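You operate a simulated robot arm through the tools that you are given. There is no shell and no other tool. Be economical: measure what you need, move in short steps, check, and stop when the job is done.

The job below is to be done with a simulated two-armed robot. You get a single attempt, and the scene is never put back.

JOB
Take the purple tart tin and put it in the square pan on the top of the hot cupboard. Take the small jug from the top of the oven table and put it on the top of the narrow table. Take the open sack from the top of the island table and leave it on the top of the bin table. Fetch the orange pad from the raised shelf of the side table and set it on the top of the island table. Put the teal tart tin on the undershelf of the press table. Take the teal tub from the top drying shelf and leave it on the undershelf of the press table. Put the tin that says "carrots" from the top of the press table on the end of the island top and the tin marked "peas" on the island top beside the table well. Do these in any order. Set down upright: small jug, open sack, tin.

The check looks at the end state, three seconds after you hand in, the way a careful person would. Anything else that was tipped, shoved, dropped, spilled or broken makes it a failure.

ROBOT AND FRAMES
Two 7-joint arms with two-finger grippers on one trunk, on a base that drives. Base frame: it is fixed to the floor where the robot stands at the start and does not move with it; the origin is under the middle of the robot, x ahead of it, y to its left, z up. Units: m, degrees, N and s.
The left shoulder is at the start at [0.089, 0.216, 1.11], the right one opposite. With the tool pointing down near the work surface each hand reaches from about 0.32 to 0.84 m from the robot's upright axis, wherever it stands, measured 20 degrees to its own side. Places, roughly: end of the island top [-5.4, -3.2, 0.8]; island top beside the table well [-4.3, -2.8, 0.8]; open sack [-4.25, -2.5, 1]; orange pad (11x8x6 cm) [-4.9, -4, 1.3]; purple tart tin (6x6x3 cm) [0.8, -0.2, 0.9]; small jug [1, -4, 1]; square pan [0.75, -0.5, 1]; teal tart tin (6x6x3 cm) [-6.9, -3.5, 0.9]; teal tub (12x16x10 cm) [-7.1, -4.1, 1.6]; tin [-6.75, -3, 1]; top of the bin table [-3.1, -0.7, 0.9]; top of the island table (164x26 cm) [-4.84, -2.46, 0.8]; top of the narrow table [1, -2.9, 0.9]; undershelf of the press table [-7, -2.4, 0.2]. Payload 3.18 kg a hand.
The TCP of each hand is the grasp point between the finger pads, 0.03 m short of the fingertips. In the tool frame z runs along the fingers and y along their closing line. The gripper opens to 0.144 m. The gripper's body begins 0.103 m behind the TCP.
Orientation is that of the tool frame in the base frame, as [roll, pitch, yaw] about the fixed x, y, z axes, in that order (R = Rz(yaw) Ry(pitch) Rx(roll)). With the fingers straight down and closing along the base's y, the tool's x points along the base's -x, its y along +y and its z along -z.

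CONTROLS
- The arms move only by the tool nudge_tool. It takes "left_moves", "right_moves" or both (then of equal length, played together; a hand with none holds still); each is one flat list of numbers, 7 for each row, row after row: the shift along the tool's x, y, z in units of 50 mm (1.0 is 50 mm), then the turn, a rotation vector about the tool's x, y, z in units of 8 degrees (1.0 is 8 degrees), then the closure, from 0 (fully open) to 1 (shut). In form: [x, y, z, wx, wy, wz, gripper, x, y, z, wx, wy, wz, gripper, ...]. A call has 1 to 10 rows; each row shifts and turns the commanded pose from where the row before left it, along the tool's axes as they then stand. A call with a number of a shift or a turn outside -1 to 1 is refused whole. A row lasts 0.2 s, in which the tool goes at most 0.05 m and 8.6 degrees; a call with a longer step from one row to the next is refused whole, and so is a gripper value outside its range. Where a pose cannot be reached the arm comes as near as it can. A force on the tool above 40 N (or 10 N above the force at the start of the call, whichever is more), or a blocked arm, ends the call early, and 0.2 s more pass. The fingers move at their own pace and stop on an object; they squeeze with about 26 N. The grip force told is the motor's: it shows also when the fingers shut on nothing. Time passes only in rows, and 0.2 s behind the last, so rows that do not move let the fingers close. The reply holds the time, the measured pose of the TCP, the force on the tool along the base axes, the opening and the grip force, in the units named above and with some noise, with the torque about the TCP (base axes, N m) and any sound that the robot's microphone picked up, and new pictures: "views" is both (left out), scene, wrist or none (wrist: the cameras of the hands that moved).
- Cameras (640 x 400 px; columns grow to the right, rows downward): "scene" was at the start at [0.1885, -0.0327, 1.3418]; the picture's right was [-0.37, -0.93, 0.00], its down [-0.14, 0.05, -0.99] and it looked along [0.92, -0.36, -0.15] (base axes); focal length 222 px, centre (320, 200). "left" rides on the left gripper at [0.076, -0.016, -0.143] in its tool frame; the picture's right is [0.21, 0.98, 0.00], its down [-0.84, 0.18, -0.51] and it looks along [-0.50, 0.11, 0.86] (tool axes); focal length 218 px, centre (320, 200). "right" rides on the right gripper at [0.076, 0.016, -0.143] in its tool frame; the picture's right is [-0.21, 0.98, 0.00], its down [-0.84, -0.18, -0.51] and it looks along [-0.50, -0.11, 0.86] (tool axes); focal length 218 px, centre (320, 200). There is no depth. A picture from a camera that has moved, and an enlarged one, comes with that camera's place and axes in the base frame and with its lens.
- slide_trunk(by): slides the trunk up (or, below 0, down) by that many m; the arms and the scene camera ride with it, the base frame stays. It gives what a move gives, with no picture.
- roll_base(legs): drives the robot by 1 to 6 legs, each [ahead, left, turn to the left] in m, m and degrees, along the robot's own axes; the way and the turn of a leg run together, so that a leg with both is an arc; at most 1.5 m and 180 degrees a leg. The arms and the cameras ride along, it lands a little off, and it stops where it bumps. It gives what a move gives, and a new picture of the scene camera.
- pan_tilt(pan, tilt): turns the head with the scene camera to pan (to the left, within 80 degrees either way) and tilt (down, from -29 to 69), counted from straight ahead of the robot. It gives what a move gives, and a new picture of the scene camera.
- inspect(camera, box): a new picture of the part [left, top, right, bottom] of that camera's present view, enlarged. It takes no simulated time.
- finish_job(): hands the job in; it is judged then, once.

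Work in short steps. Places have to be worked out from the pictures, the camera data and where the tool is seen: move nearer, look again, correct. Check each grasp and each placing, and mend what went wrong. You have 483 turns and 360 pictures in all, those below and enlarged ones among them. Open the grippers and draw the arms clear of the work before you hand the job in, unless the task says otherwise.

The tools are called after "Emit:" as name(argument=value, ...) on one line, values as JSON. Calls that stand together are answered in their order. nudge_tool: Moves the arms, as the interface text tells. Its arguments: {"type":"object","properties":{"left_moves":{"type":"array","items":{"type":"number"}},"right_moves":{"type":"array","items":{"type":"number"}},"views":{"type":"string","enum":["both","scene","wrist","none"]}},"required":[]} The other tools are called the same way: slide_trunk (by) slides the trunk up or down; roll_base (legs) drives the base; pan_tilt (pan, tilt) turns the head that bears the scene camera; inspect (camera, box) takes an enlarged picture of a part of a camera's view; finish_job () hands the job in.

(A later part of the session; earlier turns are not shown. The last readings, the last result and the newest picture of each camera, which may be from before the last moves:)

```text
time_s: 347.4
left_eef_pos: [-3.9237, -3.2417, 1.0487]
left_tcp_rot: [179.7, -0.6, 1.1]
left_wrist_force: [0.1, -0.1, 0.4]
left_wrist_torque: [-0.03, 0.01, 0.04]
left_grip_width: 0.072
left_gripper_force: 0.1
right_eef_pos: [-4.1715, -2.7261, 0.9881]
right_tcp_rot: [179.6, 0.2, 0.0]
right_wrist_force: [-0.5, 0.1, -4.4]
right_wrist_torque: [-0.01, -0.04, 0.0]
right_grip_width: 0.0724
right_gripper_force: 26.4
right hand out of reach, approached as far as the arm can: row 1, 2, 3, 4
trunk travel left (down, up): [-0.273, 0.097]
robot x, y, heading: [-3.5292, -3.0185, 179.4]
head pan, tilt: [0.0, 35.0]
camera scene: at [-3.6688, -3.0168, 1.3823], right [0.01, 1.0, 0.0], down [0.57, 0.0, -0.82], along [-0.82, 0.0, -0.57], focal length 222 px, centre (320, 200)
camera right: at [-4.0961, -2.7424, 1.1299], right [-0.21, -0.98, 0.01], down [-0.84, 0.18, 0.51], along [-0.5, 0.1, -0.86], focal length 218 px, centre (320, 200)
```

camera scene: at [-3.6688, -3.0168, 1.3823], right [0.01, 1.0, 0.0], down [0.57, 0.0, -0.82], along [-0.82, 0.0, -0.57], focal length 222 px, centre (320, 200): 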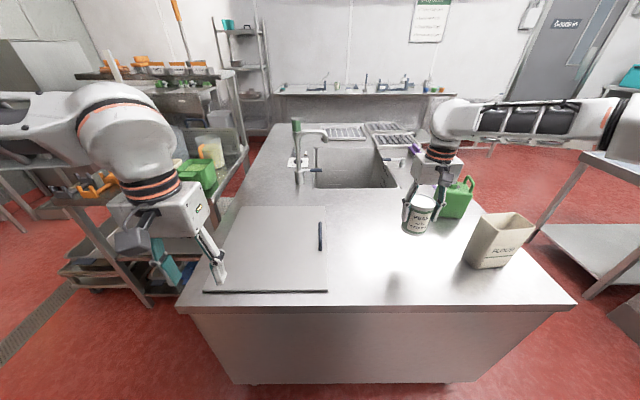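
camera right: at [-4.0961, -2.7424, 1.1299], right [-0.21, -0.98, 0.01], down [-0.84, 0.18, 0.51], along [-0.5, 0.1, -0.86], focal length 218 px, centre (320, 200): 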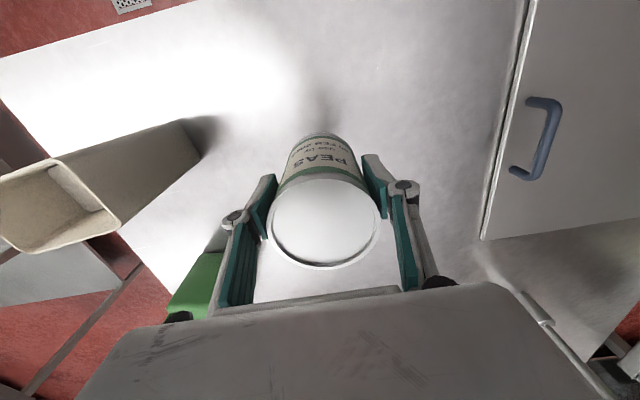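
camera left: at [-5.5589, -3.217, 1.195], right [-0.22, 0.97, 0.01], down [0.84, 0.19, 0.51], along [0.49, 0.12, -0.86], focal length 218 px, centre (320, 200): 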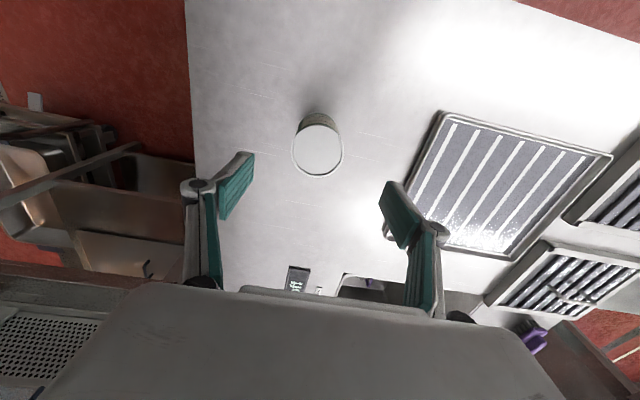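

The arm is at its limit; I nudge the base 5 cm ahead and 4 cm left.

Emit:
roll_base(legs=[[0.05, 0.05, 0]])

Emit:
nudge_tool(right_moves=[0, 0, 0.9, 0, 0, 0, 0.8, 0, 0, 0.6, 0, 0, 0, 0.8, -0.5, 0, 0, 0, 0, 0, 0.8], views="none")

```text
time_s: 348.5
left_eef_pos: [-3.9748, -3.2929, 1.0467]
left_tcp_rot: [179.7, -0.7, 1.1]
left_wrist_force: [0.0, -0.4, -0.5]
left_wrist_torque: [0.01, -0.04, -0.01]
left_grip_width: 0.072
left_gripper_force: 0.1
right_eef_pos: [-4.223, -2.7755, 0.987]
right_tcp_rot: [179.6, 0.2, 0.2]
right_wrist_force: [-0.9, 0.0, -5.0]
right_wrist_torque: [0.03, -0.08, 0.0]
right_grip_width: 0.0721
right_gripper_force: 26.1
trunk travel left (down, up): [-0.273, 0.097]
robot x, y, heading: [-3.5795, -3.068, 179.7]
head pan, tilt: [0.0, 35.0]
camera scene: at [-3.7192, -3.0667, 1.3822], right [0.01, 1.0, 0.0], down [0.57, 0.0, -0.82], along [-0.82, 0.0, -0.57], focal length 222 px, centre (320, 200)
```

scene: 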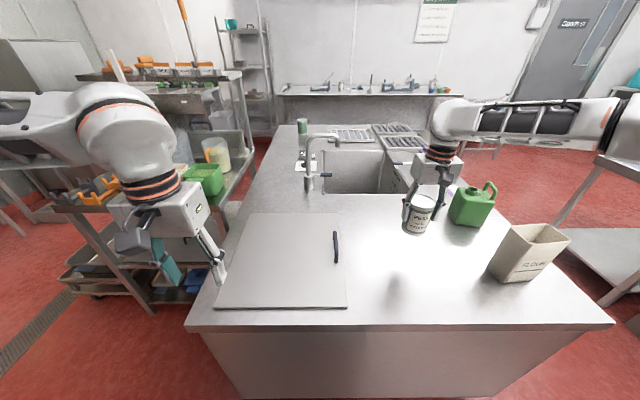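

```text
time_s: 349.3
left_eef_pos: [-3.9747, -3.2915, 1.0489]
left_tcp_rot: [179.6, -0.6, 1.1]
left_wrist_force: [0.2, 0.6, -0.1]
left_wrist_torque: [0.01, 0.02, 0.02]
left_grip_width: 0.0719
left_gripper_force: 0.0
right_eef_pos: [-4.2143, -2.7573, 0.9261]
right_tcp_rot: [179.6, 0.3, 0.0]
right_wrist_force: [-0.5, 0.7, -4.3]
right_wrist_torque: [0.0, -0.05, 0.0]
right_grip_width: 0.0722
right_gripper_force: 25.7
right hand out of reach, approached as far as the arm can: row 1, 2, 3
trunk travel left (down, up): [-0.273, 0.097]
robot x, y, heading: [-3.5827, -3.0682, 179.5]
head pan, tilt: [0.0, 35.0]
```

Reach is limited by the raised trunk; I lower the trunk 4.5 cm, which brings the tin near the top.

Emit:
slide_trunk(by=-0.045)

Emit:
nudge_tool(right_moves=[-0.6, 0.2, 0, 0, 0, 0, 0.8], views="both")

```text
time_s: 350.2
left_eef_pos: [-3.9736, -3.2914, 1.0057]
left_tcp_rot: [179.7, -0.5, 1.1]
left_wrist_force: [1.0, 0.0, 0.2]
left_wrist_torque: [0.0, 0.01, -0.01]
left_grip_width: 0.0718
left_gripper_force: 0.1
right_eef_pos: [-4.2148, -2.757, 0.8816]
right_tcp_rot: [179.6, 0.3, 0.1]
right_wrist_force: [0.2, -0.5, -5.0]
right_wrist_torque: [0.0, -0.02, -0.02]
right_grip_width: 0.072
right_gripper_force: 25.9
trunk travel left (down, up): [-0.228, 0.142]
robot x, y, heading: [-3.5797, -3.0663, 179.6]
head pan, tilt: [0.0, 35.0]
```

```text
time_s: 350.6
left_eef_pos: [-3.9762, -3.2926, 1.0024]
left_tcp_rot: [179.7, -0.7, 1.1]
left_wrist_force: [-0.6, -0.4, -1.2]
left_wrist_torque: [-0.01, -0.05, 0.0]
left_grip_width: 0.0715
left_gripper_force: 0.1
right_eef_pos: [-4.2425, -2.7639, 0.882]
right_tcp_rot: [179.4, 0.4, -0.1]
right_wrist_force: [-0.8, 0.4, -4.5]
right_wrist_torque: [-0.03, -0.08, 0.02]
right_grip_width: 0.0721
right_gripper_force: 26.2
right hand out of reach, approached as far as the arm can: row 1
trunk travel left (down, up): [-0.228, 0.142]
robot x, y, heading: [-3.5762, -3.0698, 179.9]
head pan, tilt: [0.0, 35.0]
camera scene: at [-3.743, -3.0659, 1.3355], right [0.01, 1.0, 0.0], down [0.57, 0.0, -0.82], along [-0.82, 0.0, -0.57], focal length 222 px, centre (320, 200)
camera right: at [-4.166, -2.7803, 1.0246], right [-0.21, -0.98, 0.01], down [-0.84, 0.18, 0.51], along [-0.5, 0.1, -0.86], focal length 218 px, centre (320, 200)
```

scene: 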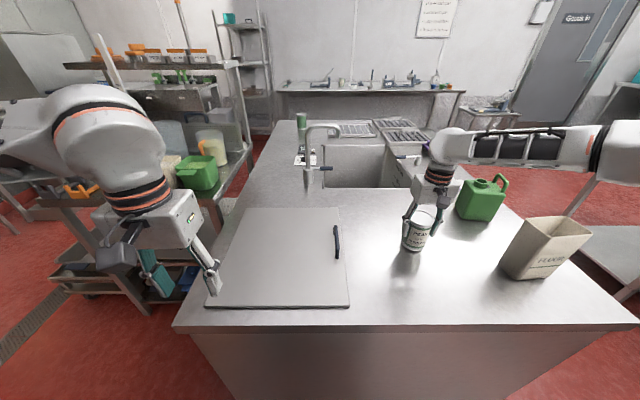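
right: 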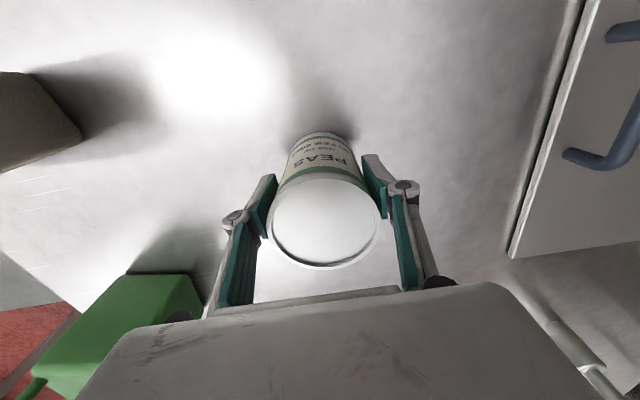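

At [-4.24, -2.76]. Lower to contact.

Emit:
nudge_tool(right_moves=[0, 0, 0.1, 0, 0, 0, 0.8, 0, 0, 0.1, 0, 0, 0, 0.8], views="none")

```text
time_s: 351.2
left_eef_pos: [-3.974, -3.2922, 1.0037]
left_tcp_rot: [179.7, -0.7, 1.1]
left_wrist_force: [0.5, -1.8, -0.9]
left_wrist_torque: [-0.02, -0.02, 0.02]
left_grip_width: 0.0719
left_gripper_force: 0.1
right_eef_pos: [-4.2374, -2.764, 0.8768]
right_tcp_rot: [179.6, 0.7, 0.2]
right_wrist_force: [-0.2, 1.3, 7.0]
right_wrist_torque: [0.15, -0.32, 0.02]
right_grip_width: 0.0721
right_gripper_force: 25.4
right hand out of reach, approached as far as the arm can: row 2
trunk travel left (down, up): [-0.228, 0.142]
robot x, y, heading: [-3.5794, -3.0643, 179.8]
head pan, tilt: [0.0, 35.0]
```

Touching (force changed to +7 N). I open and lift straight up.

Emit:
nudge_tool(right_moves=[0, 0, 0, 0, 0, 0, 0.3, 0, 0, 0, 0, 0, 0, 0.3, 0, 0, -0.9, 0, 0, 0, 0.3, 0, 0, -0.9, 0, 0, 0, 0.3, 0, 0, -0.9, 0, 0, 0, 0.3], views="none")

Emit:
slide_trunk(by=0.1)

Emit:
nudge_tool(right_moves=[0.9, 0, 0, 0, 0, 0, 0.3, 0.9, 0, 0, 0, 0, 0, 0.3, 0.9, 0, 0, 0, 0, 0, 0.3], views="both")

```text
time_s: 352.4
left_eef_pos: [-3.9737, -3.2927, 1.0045]
left_tcp_rot: [179.8, -0.7, 1.0]
left_wrist_force: [0.0, 0.5, 0.3]
left_wrist_torque: [0.04, 0.04, -0.01]
left_grip_width: 0.0719
left_gripper_force: 0.1
right_eef_pos: [-4.2357, -2.7638, 1.0093]
right_tcp_rot: [179.6, 0.3, 0.2]
right_wrist_force: [0.1, -0.2, -0.6]
right_wrist_torque: [0.0, 0.01, 0.02]
right_grip_width: 0.1006
right_gripper_force: 0.1
trunk travel left (down, up): [-0.228, 0.142]
robot x, y, heading: [-3.5765, -3.0692, 179.6]
head pan, tilt: [0.0, 35.0]
```

```text
time_s: 353.7
left_eef_pos: [-3.9745, -3.2918, 1.1031]
left_tcp_rot: [179.7, -0.6, 1.1]
left_wrist_force: [-0.1, 0.1, -0.7]
left_wrist_torque: [0.0, 0.02, 0.0]
left_grip_width: 0.072
left_gripper_force: 0.0
right_eef_pos: [-4.2334, -2.7623, 1.1326]
right_tcp_rot: [179.6, 2.5, 0.1]
right_wrist_force: [0.0, -0.4, -0.6]
right_wrist_torque: [0.0, -0.01, 0.03]
right_grip_width: 0.1008
right_gripper_force: 0.1
trunk travel left (down, up): [-0.328, 0.042]
robot x, y, heading: [-3.5793, -3.0691, 179.7]
head pan, tilt: [0.0, 35.0]
```

```text
time_s: 354.5
left_eef_pos: [-3.9723, -3.292, 1.1044]
left_tcp_rot: [179.6, -0.5, 1.2]
left_wrist_force: [0.1, -0.1, 0.2]
left_wrist_torque: [-0.02, 0.07, 0.0]
left_grip_width: 0.072
left_gripper_force: 0.2
right_eef_pos: [-4.0971, -2.7632, 1.128]
right_tcp_rot: [179.5, 2.5, 0.0]
right_wrist_force: [-0.3, 0.0, 0.9]
right_wrist_torque: [0.0, 0.08, -0.05]
right_grip_width: 0.1011
right_gripper_force: 0.0
trunk travel left (down, up): [-0.328, 0.042]
robot x, y, heading: [-3.5808, -3.0646, 179.5]
head pan, tilt: [0.0, 35.0]
camera scene: at [-3.7046, -3.0664, 1.4388], right [0.01, 1.0, 0.0], down [0.57, 0.0, -0.82], along [-0.82, 0.0, -0.57], focal length 222 px, centre (320, 200)
camera right: at [-4.0154, -2.7787, 1.2672], right [-0.21, -0.98, 0.02], down [-0.82, 0.18, 0.54], along [-0.53, 0.1, -0.84], focal length 218 px, centre (320, 200)
```

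scene: 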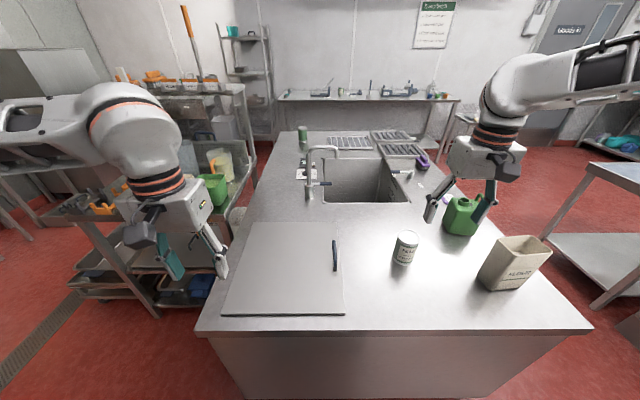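
right: 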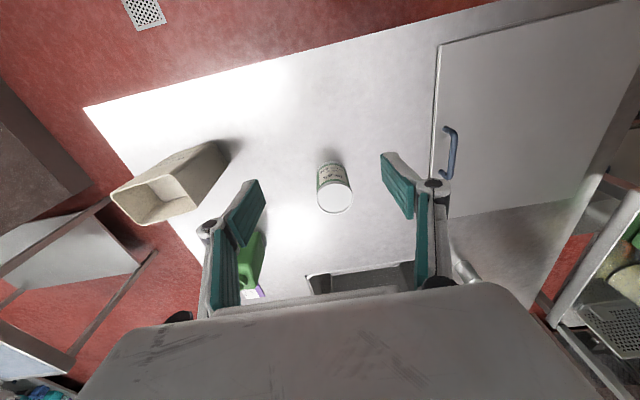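

Peas tin placed upright. Next the FLOUR sack: strafe 0.3 m right so the right hand comes over it, and look.

Emit:
roll_base(legs=[[0, -0.3, 0]])

Emit:
inspect(camera="right", box=[0, 0, 640, 400])

```text
time_s: 357.7
left_eef_pos: [-3.9716, -2.9933, 1.1032]
left_tcp_rot: [179.6, -0.6, 1.2]
left_wrist_force: [0.5, -0.4, -0.5]
left_wrist_torque: [-0.03, -0.01, 0.0]
left_grip_width: 0.0722
left_gripper_force: 0.1
right_eef_pos: [-4.0997, -2.4641, 1.1273]
right_tcp_rot: [179.6, 2.5, 0.3]
right_wrist_force: [-0.3, 0.2, -0.1]
right_wrist_torque: [-0.02, 0.02, 0.02]
right_grip_width: 0.101
right_gripper_force: 0.1
trunk travel left (down, up): [-0.328, 0.042]
robot x, y, heading: [-3.5772, -2.7709, 180.2]
head pan, tilt: [0.0, 35.0]
camera scene: at [-3.7057, -2.7668, 1.4385], right [0.0, 1.0, 0.0], down [0.57, 0.0, -0.82], along [-0.82, 0.0, -0.57], focal length 222 px, centre (320, 200)
```

scene: 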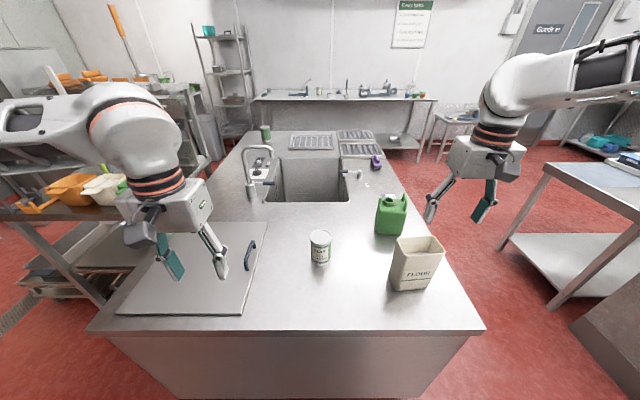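

```text
1.00 times, centred on (320, 200) of right (not enlarged: the box is as wide or as high as the picture)
camera zoom: at [-4.0176, -2.4802, 1.2665], right [-0.2, -0.98, 0.02], down [-0.82, 0.18, 0.54], along [-0.53, 0.1, -0.84], focal length 218 px, centre (320, 200)
```

zoom: 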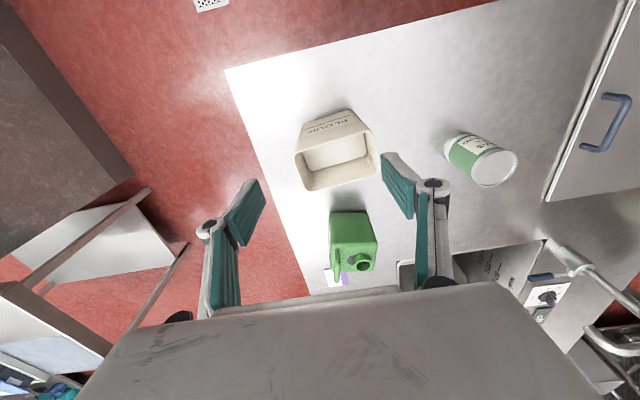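

The sack's opening is about 12 cm (along y) by 8 cm (along x), centre ≈[-4.155, -2.485], rim z≈0.95. I turn the right hand 90° to grip across its short side.

Emit:
nudge_tool(right_moves=[0, 0, 0, 0, 0, -1, 0.15, 0, 0, 0, 0, 0, -1, 0.15, 0, 0, 0, 0, 0, -1, 0.15, 0, 0, 0, 0, 0, -1, 0.15, 0, 0, 0, 0, 0, -1, 0.15, 0, 0, 0, 0, 0, -1, 0.15, 0, 0, 0, 0, 0, -1, 0.15, 0, 0, 0, 0, 0, -1, 0.15, 0, 0, 0, 0, 0, -1, 0.15, 0, 0, 0, 0, 0, -1, 0.15], views="none")

Emit:
nudge_tool(right_moves=[0, 0, 0, 0, 0, -1, 0.15, 0, 0, 0, 0, 0, -0.25, 0.15, 0, 0, 0, 0, 0, 0, 0.15], views="wrist")

```text
time_s: 359.9
left_eef_pos: [-3.9715, -2.9943, 1.1039]
left_tcp_rot: [179.6, -0.7, 1.4]
left_wrist_force: [0.3, 0.4, 0.1]
left_wrist_torque: [-0.01, -0.03, 0.01]
left_grip_width: 0.072
left_gripper_force: 0.0
right_eef_pos: [-4.0991, -2.4642, 1.1291]
right_tcp_rot: [-177.6, 0.8, 80.4]
right_wrist_force: [0.1, 0.2, -0.2]
right_wrist_torque: [-0.02, -0.01, 0.0]
right_grip_width: 0.1223
right_gripper_force: 0.1
trunk travel left (down, up): [-0.328, 0.042]
robot x, y, heading: [-3.5801, -2.7692, 179.9]
head pan, tilt: [0.0, 35.0]
```

```text
time_s: 360.7
left_eef_pos: [-3.9728, -2.993, 1.104]
left_tcp_rot: [179.7, -0.6, 1.4]
left_wrist_force: [0.7, 0.1, -0.1]
left_wrist_torque: [0.02, -0.04, 0.02]
left_grip_width: 0.0723
left_gripper_force: 0.0
right_eef_pos: [-4.0984, -2.4642, 1.1266]
right_tcp_rot: [-177.5, 0.3, 90.3]
right_wrist_force: [-0.8, -0.1, 0.2]
right_wrist_torque: [0.0, -0.02, -0.01]
right_grip_width: 0.1225
right_gripper_force: 0.1
trunk travel left (down, up): [-0.328, 0.042]
robot x, y, heading: [-3.577, -2.7671, 179.8]
head pan, tilt: [0.0, 35.0]
camera right: at [-4.0783, -2.3876, 1.2687], right [0.98, -0.2, -0.04], down [-0.15, -0.84, 0.52], along [-0.14, -0.5, -0.85], focal length 218 px, centre (320, 200)
```

right: 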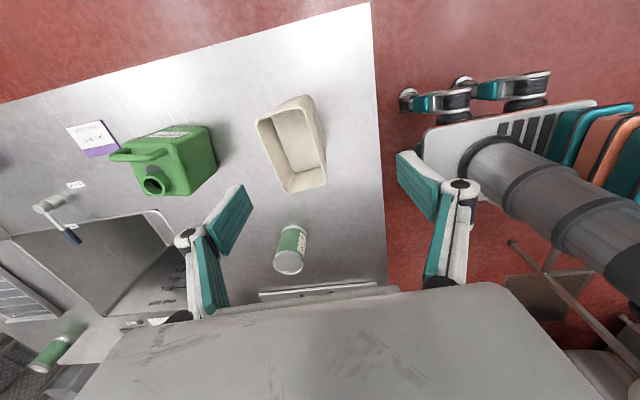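

Aligning: shift to [-4.152, -2.478], turn 11° to the sack's angle, then lower halfway.

Emit:
nudge_tool(right_moves=[-0.14, -0.54, 0, 0, 0, 0, 0.15, -0.14, -0.54, 0, 0, 0, 0, 0.15, 0, 0, 0, 0, 0, -0.7, 0.15, 0, 0, 0, 0, 0, -0.7, 0.15, 0, 0, 0.9, 0, 0, 0, 0.15, 0, 0, 0.9, 0, 0, 0, 0.15], views="both")

```text
time_s: 362.1
left_eef_pos: [-3.9731, -2.9944, 1.104]
left_tcp_rot: [179.8, -0.7, 1.3]
left_wrist_force: [-0.2, -0.3, 0.5]
left_wrist_torque: [0.0, -0.04, -0.02]
left_grip_width: 0.0719
left_gripper_force: 0.0
right_eef_pos: [-4.1569, -2.4787, 1.0371]
right_tcp_rot: [-177.4, 0.0, 101.5]
right_wrist_force: [0.4, -0.1, -0.1]
right_wrist_torque: [0.02, 0.01, 0.01]
right_grip_width: 0.1226
right_gripper_force: 0.1
trunk travel left (down, up): [-0.328, 0.042]
robot x, y, heading: [-3.5791, -2.7688, 179.9]
head pan, tilt: [0.0, 35.0]
camera scene: at [-3.7064, -2.7669, 1.4384], right [0.0, 1.0, 0.0], down [0.57, 0.0, -0.82], along [-0.82, 0.0, -0.57], focal length 222 px, centre (320, 200)
camera right: at [-4.1514, -2.3997, 1.18], right [1.0, -0.01, -0.04], down [0.01, -0.86, 0.51], along [-0.04, -0.51, -0.86], focal length 218 px, centre (320, 200)
```

scene: 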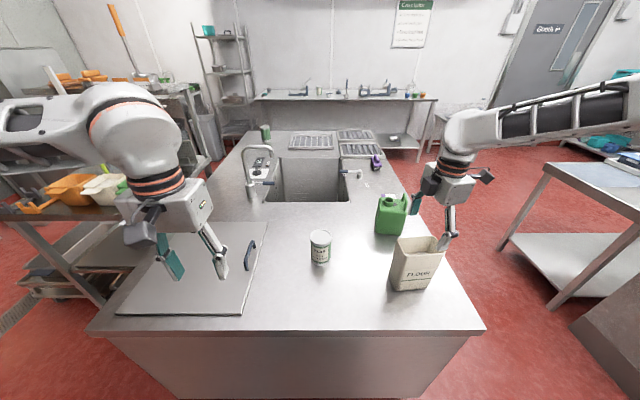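
right: 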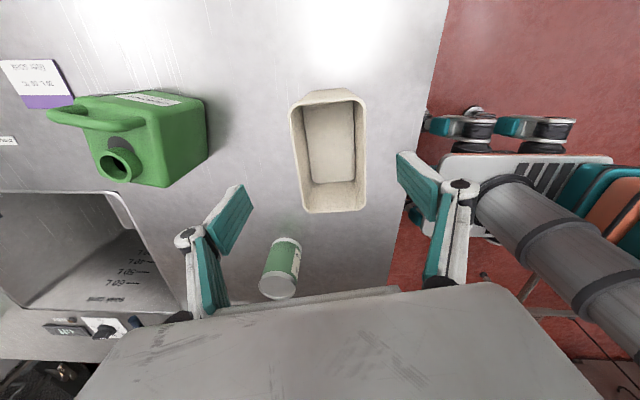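

Well aligned. Lower to z≈0.90 and close.

Emit:
nudge_tool(right_moves=[0, 0.12, 0.9, 0, 0, 0, 0.15, 0, 0, 0.9, 0, 0, 0, 0.15, 0, 0, 0.9, 0, 0, 0, 0.15, 0, 0, 0, 0, 0, 0, 0.75, 0, 0, 0, 0, 0, 0, 0.75, 0, 0, 0, 0, 0, 0, 0.75], views="both")

```text
time_s: 363.5
left_eef_pos: [-3.9719, -2.9937, 1.1039]
left_tcp_rot: [179.7, -0.6, 1.3]
left_wrist_force: [0.2, 0.5, -0.1]
left_wrist_torque: [-0.02, 0.01, 0.03]
left_grip_width: 0.072
left_gripper_force: 0.0
right_eef_pos: [-4.1492, -2.4737, 0.9089]
right_tcp_rot: [-177.4, 0.0, 101.5]
right_wrist_force: [1.4, 0.3, 1.7]
right_wrist_torque: [0.16, -0.26, -0.08]
right_grip_width: 0.0687
right_gripper_force: 25.8
right hand out of reach, approached as far as the arm can: row 3
trunk travel left (down, up): [-0.328, 0.042]
robot x, y, heading: [-3.5773, -2.7696, 179.8]
head pan, tilt: [0.0, 35.0]
camera scene: at [-3.7055, -2.7671, 1.4386], right [0.0, 1.0, 0.0], down [0.57, 0.0, -0.82], along [-0.82, 0.0, -0.57], focal length 222 px, centre (320, 200)
camera right: at [-4.1445, -2.3954, 1.0504], right [1.0, -0.01, -0.04], down [0.01, -0.86, 0.51], along [-0.04, -0.51, -0.86], focal length 218 px, centre (320, 200)
```

scene: 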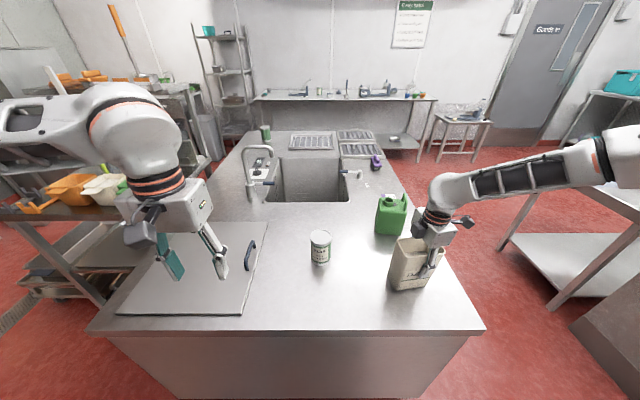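
right: 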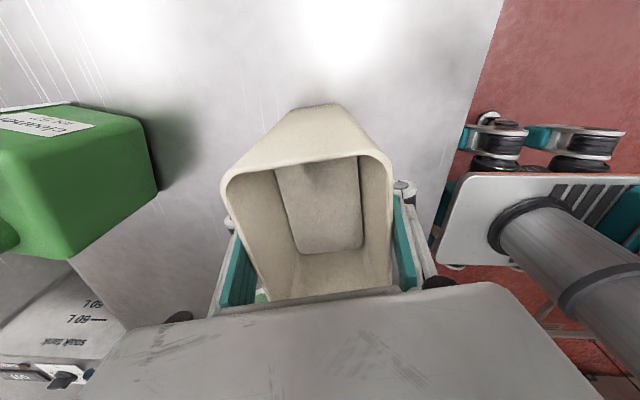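

Gripped (6.9 cm). Lift and check.

Emit:
nudge_tool(right_moves=[0, 0, -0.5, 0, 0, 0, 0.75, 0, 0, -0.9, 0, 0, 0, 0.75, 0, 0, -0.9, 0, 0, 0, 0.75, 0, 0, -0.9, 0, 0, 0, 0.75], views="both")

```text
time_s: 364.5
left_eef_pos: [-3.9711, -2.9929, 1.1027]
left_tcp_rot: [179.7, -0.7, 1.2]
left_wrist_force: [0.0, 0.3, -0.1]
left_wrist_torque: [0.03, 0.0, -0.02]
left_grip_width: 0.0718
left_gripper_force: 0.0
right_eef_pos: [-4.1425, -2.4729, 1.069]
right_tcp_rot: [-177.5, -0.1, 101.5]
right_wrist_force: [-0.6, 0.7, -5.9]
right_wrist_torque: [0.07, 0.0, 0.02]
right_grip_width: 0.0684
right_gripper_force: 25.5
trunk travel left (down, up): [-0.328, 0.042]
robot x, y, heading: [-3.5791, -2.7697, 179.8]
head pan, tilt: [0.0, 35.0]
camera scene: at [-3.705, -2.7673, 1.4386], right [0.0, 1.0, 0.0], down [0.57, 0.0, -0.82], along [-0.82, 0.0, -0.57], focal length 222 px, centre (320, 200)
camera right: at [-4.1374, -2.3947, 1.2118], right [1.0, -0.01, -0.04], down [0.01, -0.86, 0.51], along [-0.04, -0.51, -0.86], focal length 218 px, centre (320, 200)
```

scene: 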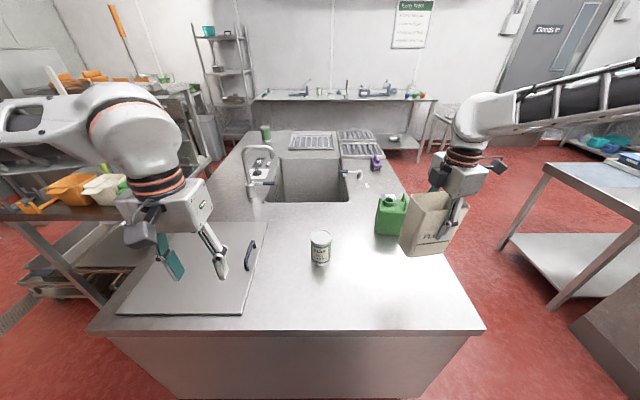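
right: 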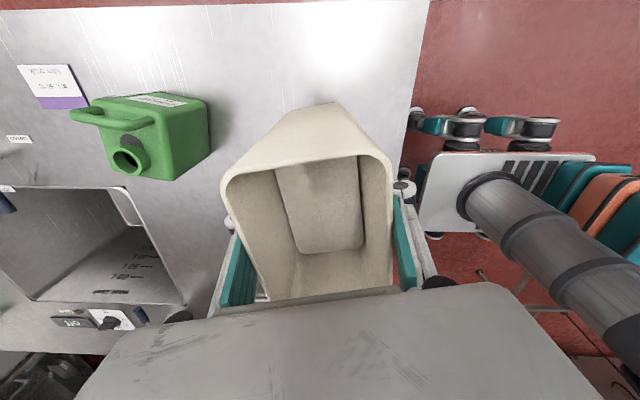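

The sack is held upright (~0.6 kg). Before driving off I zoom on the orange things on the side table.

Emit:
inspect(camera="scene", box=[0, 30, 200, 230])

Emit:
pan_tilt(pan=45, tilt=15)

```text
2.00 times, centred on (100, 130) of scene
camera zoom: at [-3.705, -2.7673, 1.4386], right [0.0, 1.0, 0.0], down [0.57, 0.0, -0.82], along [-0.82, 0.0, -0.57], focal length 444 px, centre (760, 340)
```

zoom: 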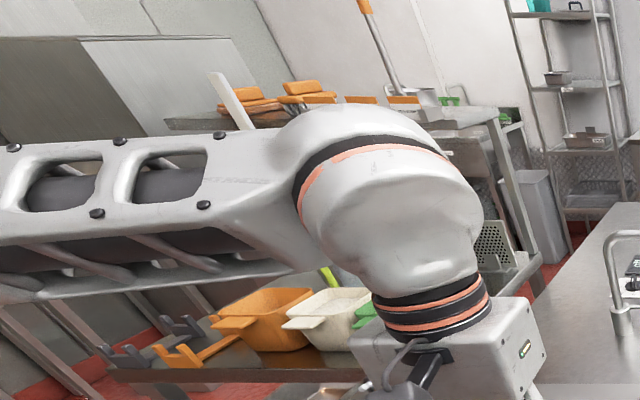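

```text
time_s: 365.7
left_eef_pos: [-3.9727, -2.9928, 1.1037]
left_tcp_rot: [179.6, -0.7, 1.4]
left_wrist_force: [-0.2, -0.4, -0.5]
left_wrist_torque: [-0.01, 0.0, -0.02]
left_grip_width: 0.0718
left_gripper_force: 0.1
right_eef_pos: [-4.1449, -2.4733, 1.0698]
right_tcp_rot: [-177.5, -0.1, 101.4]
right_wrist_force: [0.6, 0.5, -4.9]
right_wrist_torque: [0.01, -0.01, 0.01]
right_grip_width: 0.0681
right_gripper_force: 26.4
trunk travel left (down, up): [-0.328, 0.042]
robot x, y, heading: [-3.5817, -2.7682, 180.2]
head pan, tilt: [45.0, 15.0]
camera scene: at [-3.6844, -2.8329, 1.4705], right [-0.7, 0.71, 0.0], down [0.18, 0.18, -0.97], along [-0.69, -0.68, -0.26], focal length 222 px, centre (320, 200)
```

scene: 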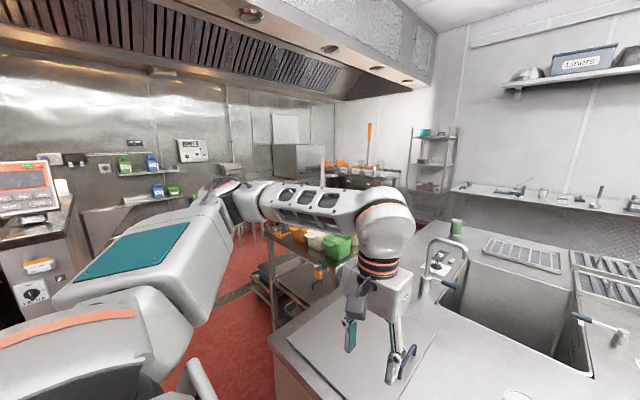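

First the sack. I draw the hands in, then drive backwards (east) through the corridor, watching over the shoulder.

Emit:
nudge_tool(right_moves=[0, 0.9, -0.4, 0, 0, 0, 0.75, 0, 0.9, -0.2, 0, 0, 0, 0.75], views="none")

Emit:
roll_base(legs=[[-0.4, 0, 0], [-0.6, -0.15, 0]])

Emit:
pan_tilt(pan=-80, tilt=15)

```text
time_s: 366.3
left_eef_pos: [-3.9725, -2.9918, 1.103]
left_tcp_rot: [179.7, -0.6, 1.3]
left_wrist_force: [0.6, 0.4, 0.2]
left_wrist_torque: [-0.01, 0.04, 0.0]
left_grip_width: 0.0717
left_gripper_force: 0.1
right_eef_pos: [-4.0526, -2.4554, 1.0947]
right_tcp_rot: [-177.4, -0.1, 101.4]
right_wrist_force: [0.3, 0.2, -4.9]
right_wrist_torque: [0.05, 0.05, 0.0]
right_grip_width: 0.0679
right_gripper_force: 26.2
trunk travel left (down, up): [-0.328, 0.042]
robot x, y, heading: [-3.5806, -2.7682, 179.9]
head pan, tilt: [45.0, 15.0]
```

```text
time_s: 371.8
left_eef_pos: [-2.9782, -2.845, 1.1042]
left_tcp_rot: [179.7, -0.6, 1.2]
left_wrist_force: [0.5, -0.9, 0.2]
left_wrist_torque: [0.0, -0.01, 0.04]
left_grip_width: 0.0718
left_gripper_force: 0.0
right_eef_pos: [-3.0602, -2.3074, 1.095]
right_tcp_rot: [-177.5, 0.0, 101.5]
right_wrist_force: [0.1, 0.0, -4.7]
right_wrist_torque: [0.01, 0.01, -0.01]
right_grip_width: 0.0681
right_gripper_force: 26.2
trunk travel left (down, up): [-0.328, 0.042]
robot x, y, heading: [-2.5815, -2.6184, 180.0]
head pan, tilt: [45.0, 15.0]
camera scene: at [-2.6892, -2.685, 1.4706], right [-0.7, 0.71, 0.0], down [0.18, 0.18, -0.97], along [-0.69, -0.68, -0.26], focal length 222 px, centre (320, 200)
```

scene: 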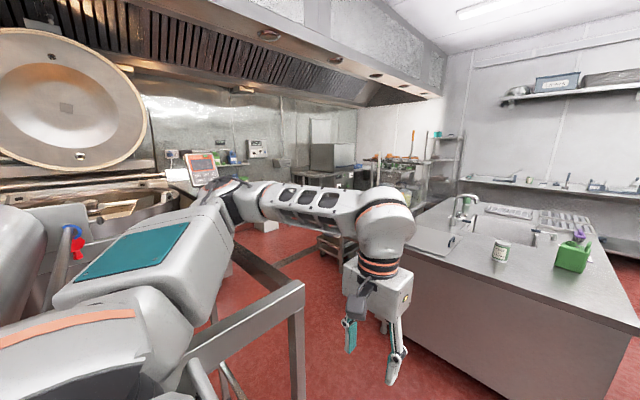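

```text
time_s: 373.9
left_eef_pos: [-2.9788, -2.8441, 1.102]
left_tcp_rot: [179.7, -0.6, 1.2]
left_wrist_force: [0.0, 0.1, 0.9]
left_wrist_torque: [0.01, 0.02, -0.01]
left_grip_width: 0.0719
left_gripper_force: 0.2
right_eef_pos: [-3.0601, -2.3059, 1.0951]
right_tcp_rot: [-177.5, -0.2, 101.3]
right_wrist_force: [0.8, -0.5, -5.5]
right_wrist_torque: [0.05, 0.02, 0.02]
right_grip_width: 0.0677
right_gripper_force: 25.9
trunk travel left (down, up): [-0.328, 0.042]
robot x, y, heading: [-2.5839, -2.6221, 179.8]
head pan, tilt: [-80.0, 15.0]
camera scene: at [-2.6394, -2.5272, 1.4705], right [0.99, 0.17, 0.0], down [0.04, -0.26, -0.97], along [-0.17, 0.95, -0.26], focal length 222 px, centre (320, 200)
```

scene: 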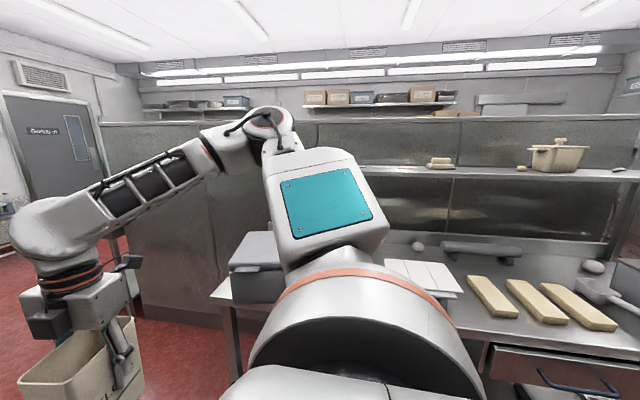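

The corridor is clear behind. I continue backwards to x≈-0.55.

Emit:
roll_base(legs=[[-1.0, 0, 0], [-1.03, 0, 0]])

Emit:
pan_tilt(pan=-45, tilt=15)

```text
time_s: 375.2
left_eef_pos: [-2.945, -2.8166, 1.0973]
left_tcp_rot: [178.9, -1.6, -1.9]
left_wrist_force: [0.0, 0.3, 1.0]
left_wrist_torque: [0.01, 0.01, -0.05]
left_grip_width: 0.0721
left_gripper_force: 0.1
right_eef_pos: [-3.0125, -2.2822, 1.0837]
right_tcp_rot: [-178.4, 0.4, 99.6]
right_wrist_force: [-0.1, 0.5, -4.8]
right_wrist_torque: [0.04, 0.06, 0.0]
right_grip_width: 0.0677
right_gripper_force: 26.2
trunk travel left (down, up): [-0.328, 0.042]
robot x, y, heading: [-2.53, -2.6195, 178.2]
head pan, tilt: [-80.0, 15.0]
stopped in leg 1: the robot was blocked; the commanded pose is now the measured one
camera scene: at [-2.605, -2.5136, 1.4687], right [0.99, 0.14, 0.01], down [0.05, -0.26, -0.96], along [-0.13, 0.95, -0.27], focal length 222 px, centre (320, 200)
```

scene: 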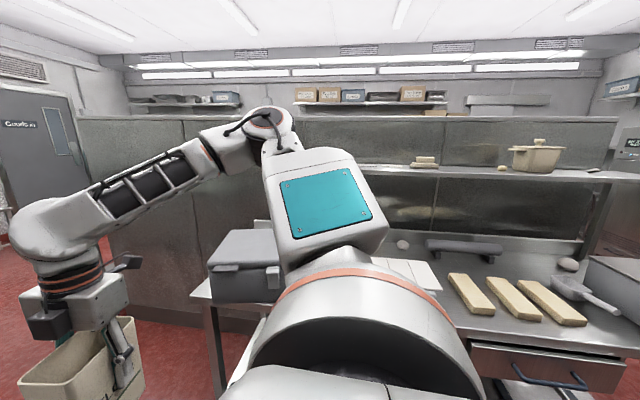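

```text
time_s: 376.2
left_eef_pos: [-2.9451, -2.817, 1.0957]
left_tcp_rot: [178.8, -1.8, -1.6]
left_wrist_force: [-0.2, -0.6, -0.1]
left_wrist_torque: [-0.04, -0.03, 0.03]
left_grip_width: 0.0719
left_gripper_force: 0.0
right_eef_pos: [-3.0145, -2.2851, 1.0819]
right_tcp_rot: [-178.5, 0.5, 99.8]
right_wrist_force: [0.2, -0.2, -4.9]
right_wrist_torque: [0.07, -0.04, -0.02]
right_grip_width: 0.0678
right_gripper_force: 26.2
trunk travel left (down, up): [-0.328, 0.042]
robot x, y, heading: [-2.5288, -2.6183, 178.5]
head pan, tilt: [-45.0, 15.0]
camera scene: at [-2.658, -2.5374, 1.4675], right [0.73, 0.68, 0.01], down [0.2, -0.2, -0.96], along [-0.66, 0.7, -0.28], focal length 222 px, centre (320, 200)
```

scene: 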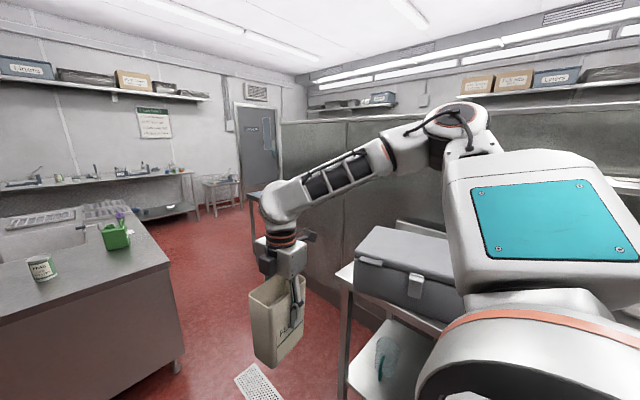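

The left elbow is blocked by the kettle stand. I move 5 cm ahead, 0.2 m right (north), and look to the left rear.

Emit:
roll_base(legs=[[0.06, -0.2, 1.6]])

Emit:
pan_tilt(pan=80, tilt=15)

```text
time_s: 377.2
left_eef_pos: [-2.9352, -2.8051, 1.1021]
left_tcp_rot: [179.0, -1.0, -1.6]
left_wrist_force: [-0.1, 0.6, 0.7]
left_wrist_torque: [-0.01, 0.04, -0.02]
left_grip_width: 0.072
left_gripper_force: 0.1
right_eef_pos: [-3.0054, -2.2714, 1.0895]
right_tcp_rot: [-177.9, 0.2, 99.8]
right_wrist_force: [0.2, -0.2, -5.6]
right_wrist_torque: [0.03, 0.02, 0.03]
right_grip_width: 0.0675
right_gripper_force: 26.2
trunk travel left (down, up): [-0.328, 0.042]
robot x, y, heading: [-2.532, -2.5994, 178.3]
head pan, tilt: [-45.0, 15.0]
stopped in leg 1: the robot was blocked; the commanded pose is now the measured one
camera scene: at [-2.6431, -2.5257, 1.4697], right [0.73, 0.69, 0.0], down [0.18, -0.19, -0.96], along [-0.66, 0.7, -0.27], focal length 222 px, centre (320, 200)
```

scene: 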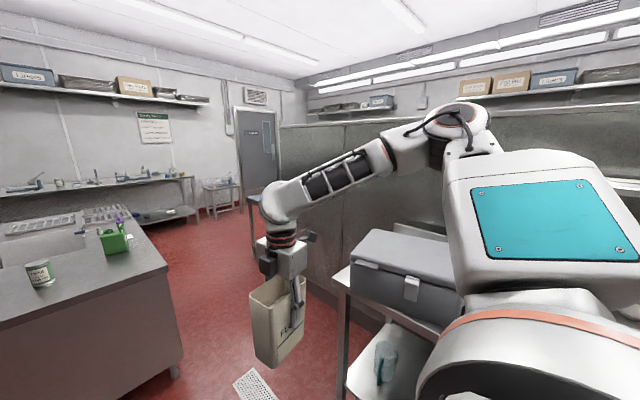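

```text
time_s: 379.2
left_eef_pos: [-2.9362, -2.8061, 1.1023]
left_tcp_rot: [178.9, -1.1, -1.3]
left_wrist_force: [0.0, 0.0, -0.2]
left_wrist_torque: [-0.01, -0.01, -0.03]
left_grip_width: 0.072
left_gripper_force: 0.1
right_eef_pos: [-3.0075, -2.2719, 1.0897]
right_tcp_rot: [-177.9, 0.3, 100.0]
right_wrist_force: [-0.8, 0.3, -4.6]
right_wrist_torque: [0.02, -0.02, -0.01]
right_grip_width: 0.0677
right_gripper_force: 25.9
trunk travel left (down, up): [-0.328, 0.042]
robot x, y, heading: [-2.5309, -2.6073, 178.6]
head pan, tilt: [80.0, 15.0]
camera scene: at [-2.5999, -2.6847, 1.4707], right [-0.98, 0.2, -0.01], down [0.06, 0.25, -0.97], along [-0.19, -0.95, -0.25], focal length 222 px, centre (320, 200)
```

scene: 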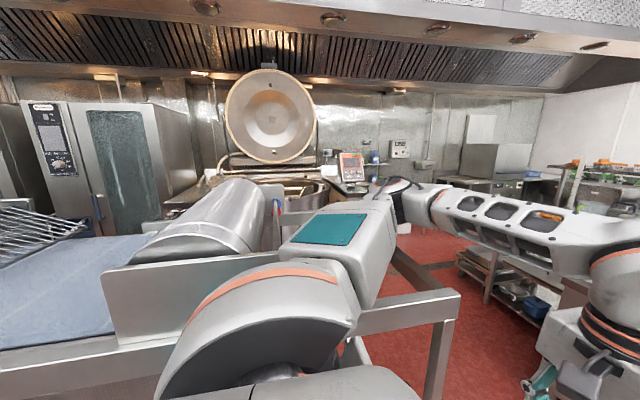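

A dough-sheeter stands at my left rear. I move straight right without turning.

Emit:
roll_base(legs=[[0.05, -0.05, 0], [0, -0.12, 0]])

```text
time_s: 381.7
left_eef_pos: [-2.9766, -2.6407, 1.1026]
left_tcp_rot: [179.2, -0.6, -1.2]
left_wrist_force: [-0.4, -0.5, 0.4]
left_wrist_torque: [0.0, 0.0, 0.0]
left_grip_width: 0.072
left_gripper_force: 0.0
right_eef_pos: [-3.0474, -2.1067, 1.0946]
right_tcp_rot: [-177.6, -0.1, 100.0]
right_wrist_force: [-0.2, 0.2, -5.7]
right_wrist_torque: [0.05, 0.0, 0.0]
right_grip_width: 0.0677
right_gripper_force: 25.4
trunk travel left (down, up): [-0.328, 0.042]
robot x, y, heading: [-2.5798, -2.4357, 178.2]
head pan, tilt: [80.0, 15.0]
camera scene: at [-2.6372, -2.5211, 1.4706], right [-0.98, 0.2, 0.0], down [0.05, 0.25, -0.97], along [-0.19, -0.95, -0.26], focal length 222 px, centre (320, 200)
```

scene: 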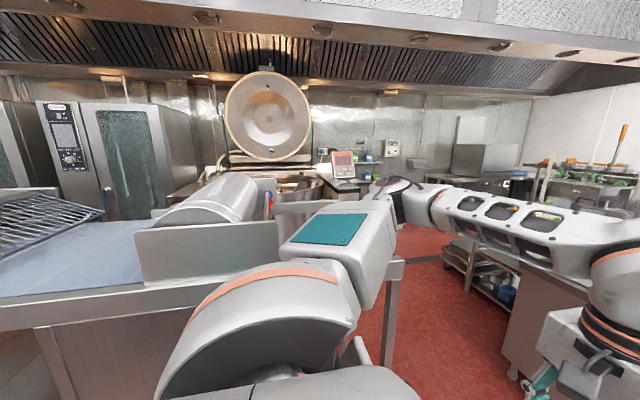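

Now there's room. Correct the heading and back up again.

Emit:
roll_base(legs=[[0, 0, 1.6], [-0.9, 0, 0], [-1.1, 0, 0]])

Emit:
pan_tilt(pan=-60, tilt=15)

```text
time_s: 392.0
left_eef_pos: [-0.969, -2.6611, 1.1021]
left_tcp_rot: [179.3, -0.7, 0.0]
left_wrist_force: [0.2, 0.5, -0.1]
left_wrist_torque: [-0.03, 0.01, -0.01]
left_grip_width: 0.0719
left_gripper_force: 0.1
right_eef_pos: [-1.0528, -2.1295, 1.0936]
right_tcp_rot: [-177.7, -0.1, 101.3]
right_wrist_force: [0.4, 0.0, -3.8]
right_wrist_torque: [0.03, 0.02, 0.02]
right_grip_width: 0.0679
right_gripper_force: 25.8
trunk travel left (down, up): [-0.328, 0.042]
robot x, y, heading: [-0.5742, -2.4435, 179.5]
head pan, tilt: [80.0, 15.0]
camera scene: at [-0.6322, -2.5344, 1.4705], right [-0.98, 0.18, 0.0], down [0.05, 0.25, -0.97], along [-0.17, -0.95, -0.26], focal length 222 px, centre (320, 200)
```

scene: 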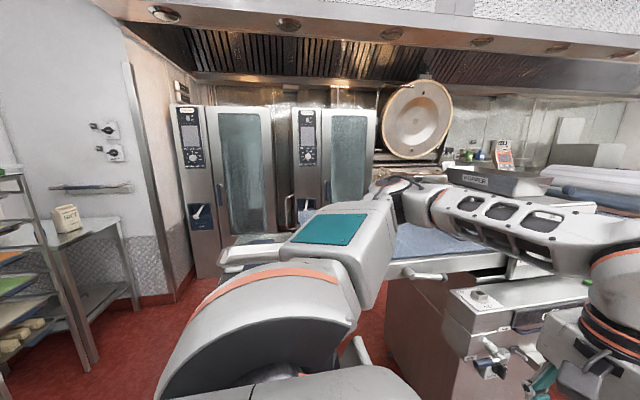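

```text
time_s: 394.2
left_eef_pos: [-0.9703, -2.6623, 1.1026]
left_tcp_rot: [179.3, -0.7, 0.0]
left_wrist_force: [-0.7, 0.2, -0.9]
left_wrist_torque: [0.01, -0.02, 0.02]
left_grip_width: 0.072
left_gripper_force: 0.1
right_eef_pos: [-1.0523, -2.13, 1.095]
right_tcp_rot: [-177.5, -0.1, 101.3]
right_wrist_force: [-0.2, -0.3, -5.5]
right_wrist_torque: [0.04, -0.02, 0.02]
right_grip_width: 0.0674
right_gripper_force: 26.0
trunk travel left (down, up): [-0.328, 0.042]
robot x, y, heading: [-0.5754, -2.4443, 179.8]
head pan, tilt: [-60.0, 15.0]
camera scene: at [-0.6622, -2.3614, 1.4705], right [0.87, 0.5, 0.0], down [0.13, -0.22, -0.97], along [-0.48, 0.84, -0.26], focal length 222 px, centre (320, 200)
```

scene: 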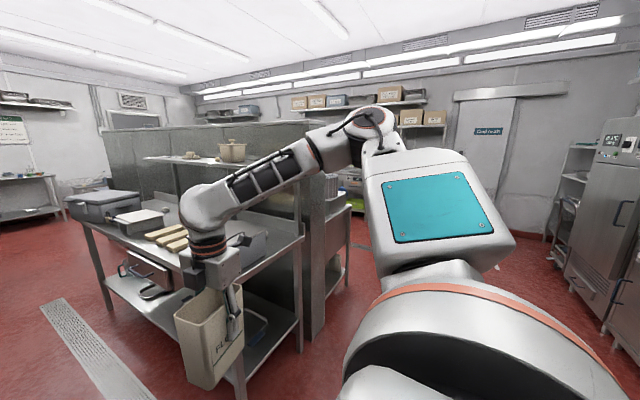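

Clear. Strafe right (north) 2.5 m past the partition's end.

Emit:
roll_base(legs=[[0, -1.25, 0], [0, -1.3, 0]])

Emit:
pan_tilt(pan=0, tilt=15)

```text
time_s: 416.6
left_eef_pos: [-0.9342, -0.1079, 1.1027]
left_tcp_rot: [179.3, -0.7, -0.7]
left_wrist_force: [0.2, -0.6, -0.5]
left_wrist_torque: [-0.03, -0.02, 0.02]
left_grip_width: 0.072
left_gripper_force: 0.1
right_eef_pos: [-1.0107, 0.4239, 1.0945]
right_tcp_rot: [-177.6, -0.1, 100.7]
right_wrist_force: [-0.3, -0.3, -5.3]
right_wrist_torque: [0.07, 0.01, 0.03]
right_grip_width: 0.0679
right_gripper_force: 26.2
trunk travel left (down, up): [-0.328, 0.042]
robot x, y, heading: [-0.5386, 0.1038, 179.1]
head pan, tilt: [-60.0, 15.0]
camera scene: at [-0.6237, 0.1876, 1.4705], right [0.87, 0.49, 0.0], down [0.13, -0.23, -0.97], along [-0.47, 0.84, -0.26], focal length 222 px, centre (320, 200)
```

scene: 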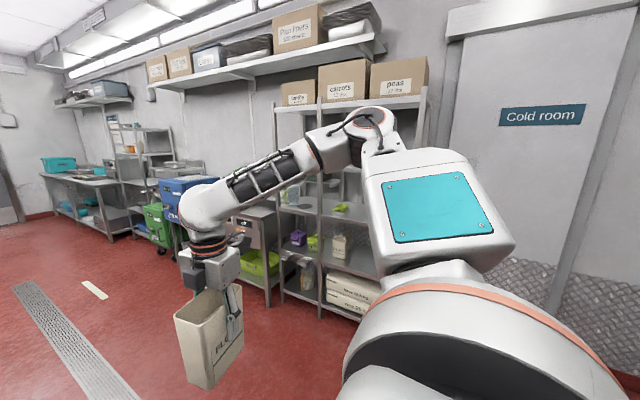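

```text
time_s: 417.9
left_eef_pos: [-0.9343, -0.1095, 1.102]
left_tcp_rot: [179.4, -0.7, -0.7]
left_wrist_force: [-0.2, 0.0, 0.3]
left_wrist_torque: [0.0, -0.01, -0.01]
left_grip_width: 0.0719
left_gripper_force: 0.0
right_eef_pos: [-1.0102, 0.4248, 1.0938]
right_tcp_rot: [-177.5, -0.2, 100.7]
right_wrist_force: [0.2, 0.7, -4.1]
right_wrist_torque: [0.09, 0.02, 0.01]
right_grip_width: 0.0676
right_gripper_force: 26.3
trunk travel left (down, up): [-0.328, 0.042]
robot x, y, heading: [-0.5375, 0.1028, 179.3]
head pan, tilt: [0.0, 15.0]
camera scene: at [-0.6717, 0.1075, 1.4705], right [0.02, 1.0, 0.0], down [0.26, 0.0, -0.97], along [-0.97, 0.02, -0.26], focal length 222 px, centre (320, 200)
```

scene: 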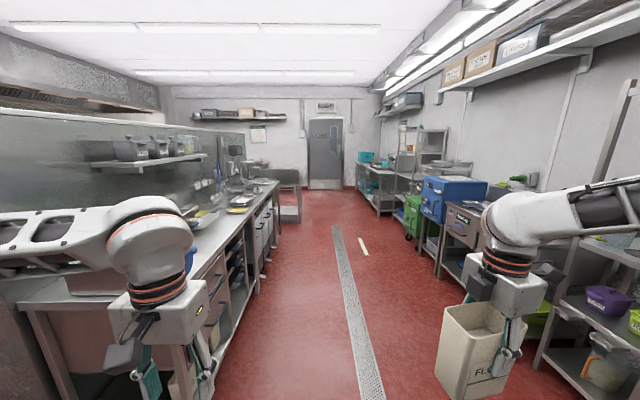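

Drive ahead 2.25 m and turn left to face the bin table.

Emit:
roll_base(legs=[[1.2, 0, 0.7], [1.07, -0.1, 0], [0, 0, 90]])

Emit:
pan_tilt(pan=-10, tilt=30)

```text
time_s: 432.9
left_eef_pos: [-2.5733, -0.1861, 1.1019]
left_tcp_rot: [179.3, -0.6, 90.8]
left_wrist_force: [0.2, -0.6, -0.4]
left_wrist_torque: [0.01, 0.03, 0.01]
left_grip_width: 0.072
left_gripper_force: 0.1
right_eef_pos: [-3.1032, -0.2766, 1.0936]
right_tcp_rot: [-177.7, -0.1, -167.8]
right_wrist_force: [-0.7, 0.6, -4.3]
right_wrist_torque: [0.0, 0.05, 0.03]
right_grip_width: 0.0678
right_gripper_force: 26.0
trunk travel left (down, up): [-0.328, 0.042]
robot x, y, heading: [-2.7994, 0.2055, -89.2]
head pan, tilt: [0.0, 15.0]
camera scene: at [-2.7948, 0.0717, 1.4705], right [-1.0, -0.01, 0.0], down [0.0, 0.26, -0.97], along [0.01, -0.97, -0.26], focal length 222 px, centre (320, 200)
```

scene: 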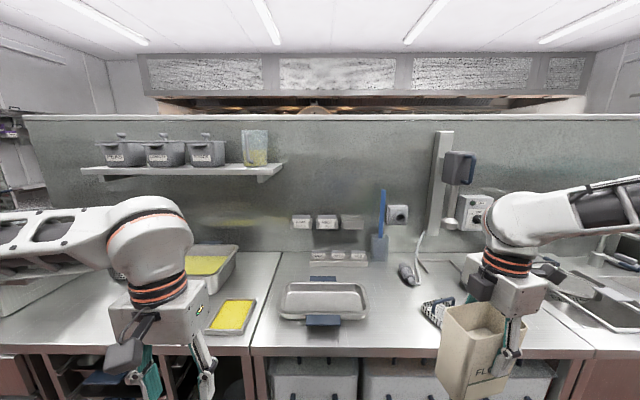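

```text
time_s: 433.7
left_eef_pos: [-2.5725, -0.1866, 1.1021]
left_tcp_rot: [179.3, -0.8, 90.9]
left_wrist_force: [-0.4, 0.1, 0.6]
left_wrist_torque: [0.0, -0.01, -0.01]
left_grip_width: 0.0721
left_gripper_force: 0.0
right_eef_pos: [-3.1046, -0.2766, 1.0933]
right_tcp_rot: [-177.6, -0.1, -167.9]
right_wrist_force: [0.1, 0.2, -5.4]
right_wrist_torque: [0.0, 0.04, 0.01]
right_grip_width: 0.0677
right_gripper_force: 25.7
trunk travel left (down, up): [-0.328, 0.042]
robot x, y, heading: [-2.7951, 0.2012, -89.5]
head pan, tilt: [-10.0, 30.0]
camera scene: at [-2.8107, 0.0759, 1.4464], right [-0.99, 0.16, 0.0], down [0.08, 0.49, -0.87], along [-0.14, -0.85, -0.5], focal length 222 px, centre (320, 200)
```

scene: 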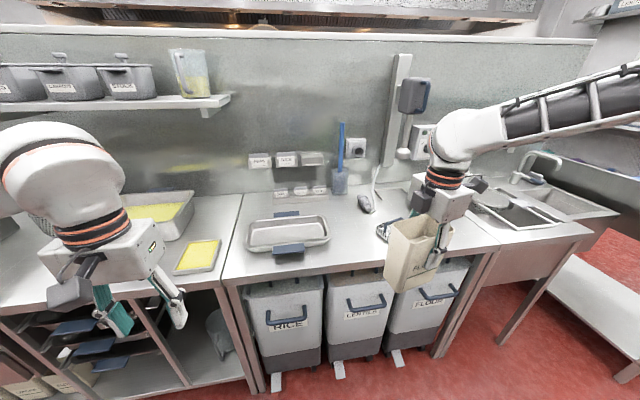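

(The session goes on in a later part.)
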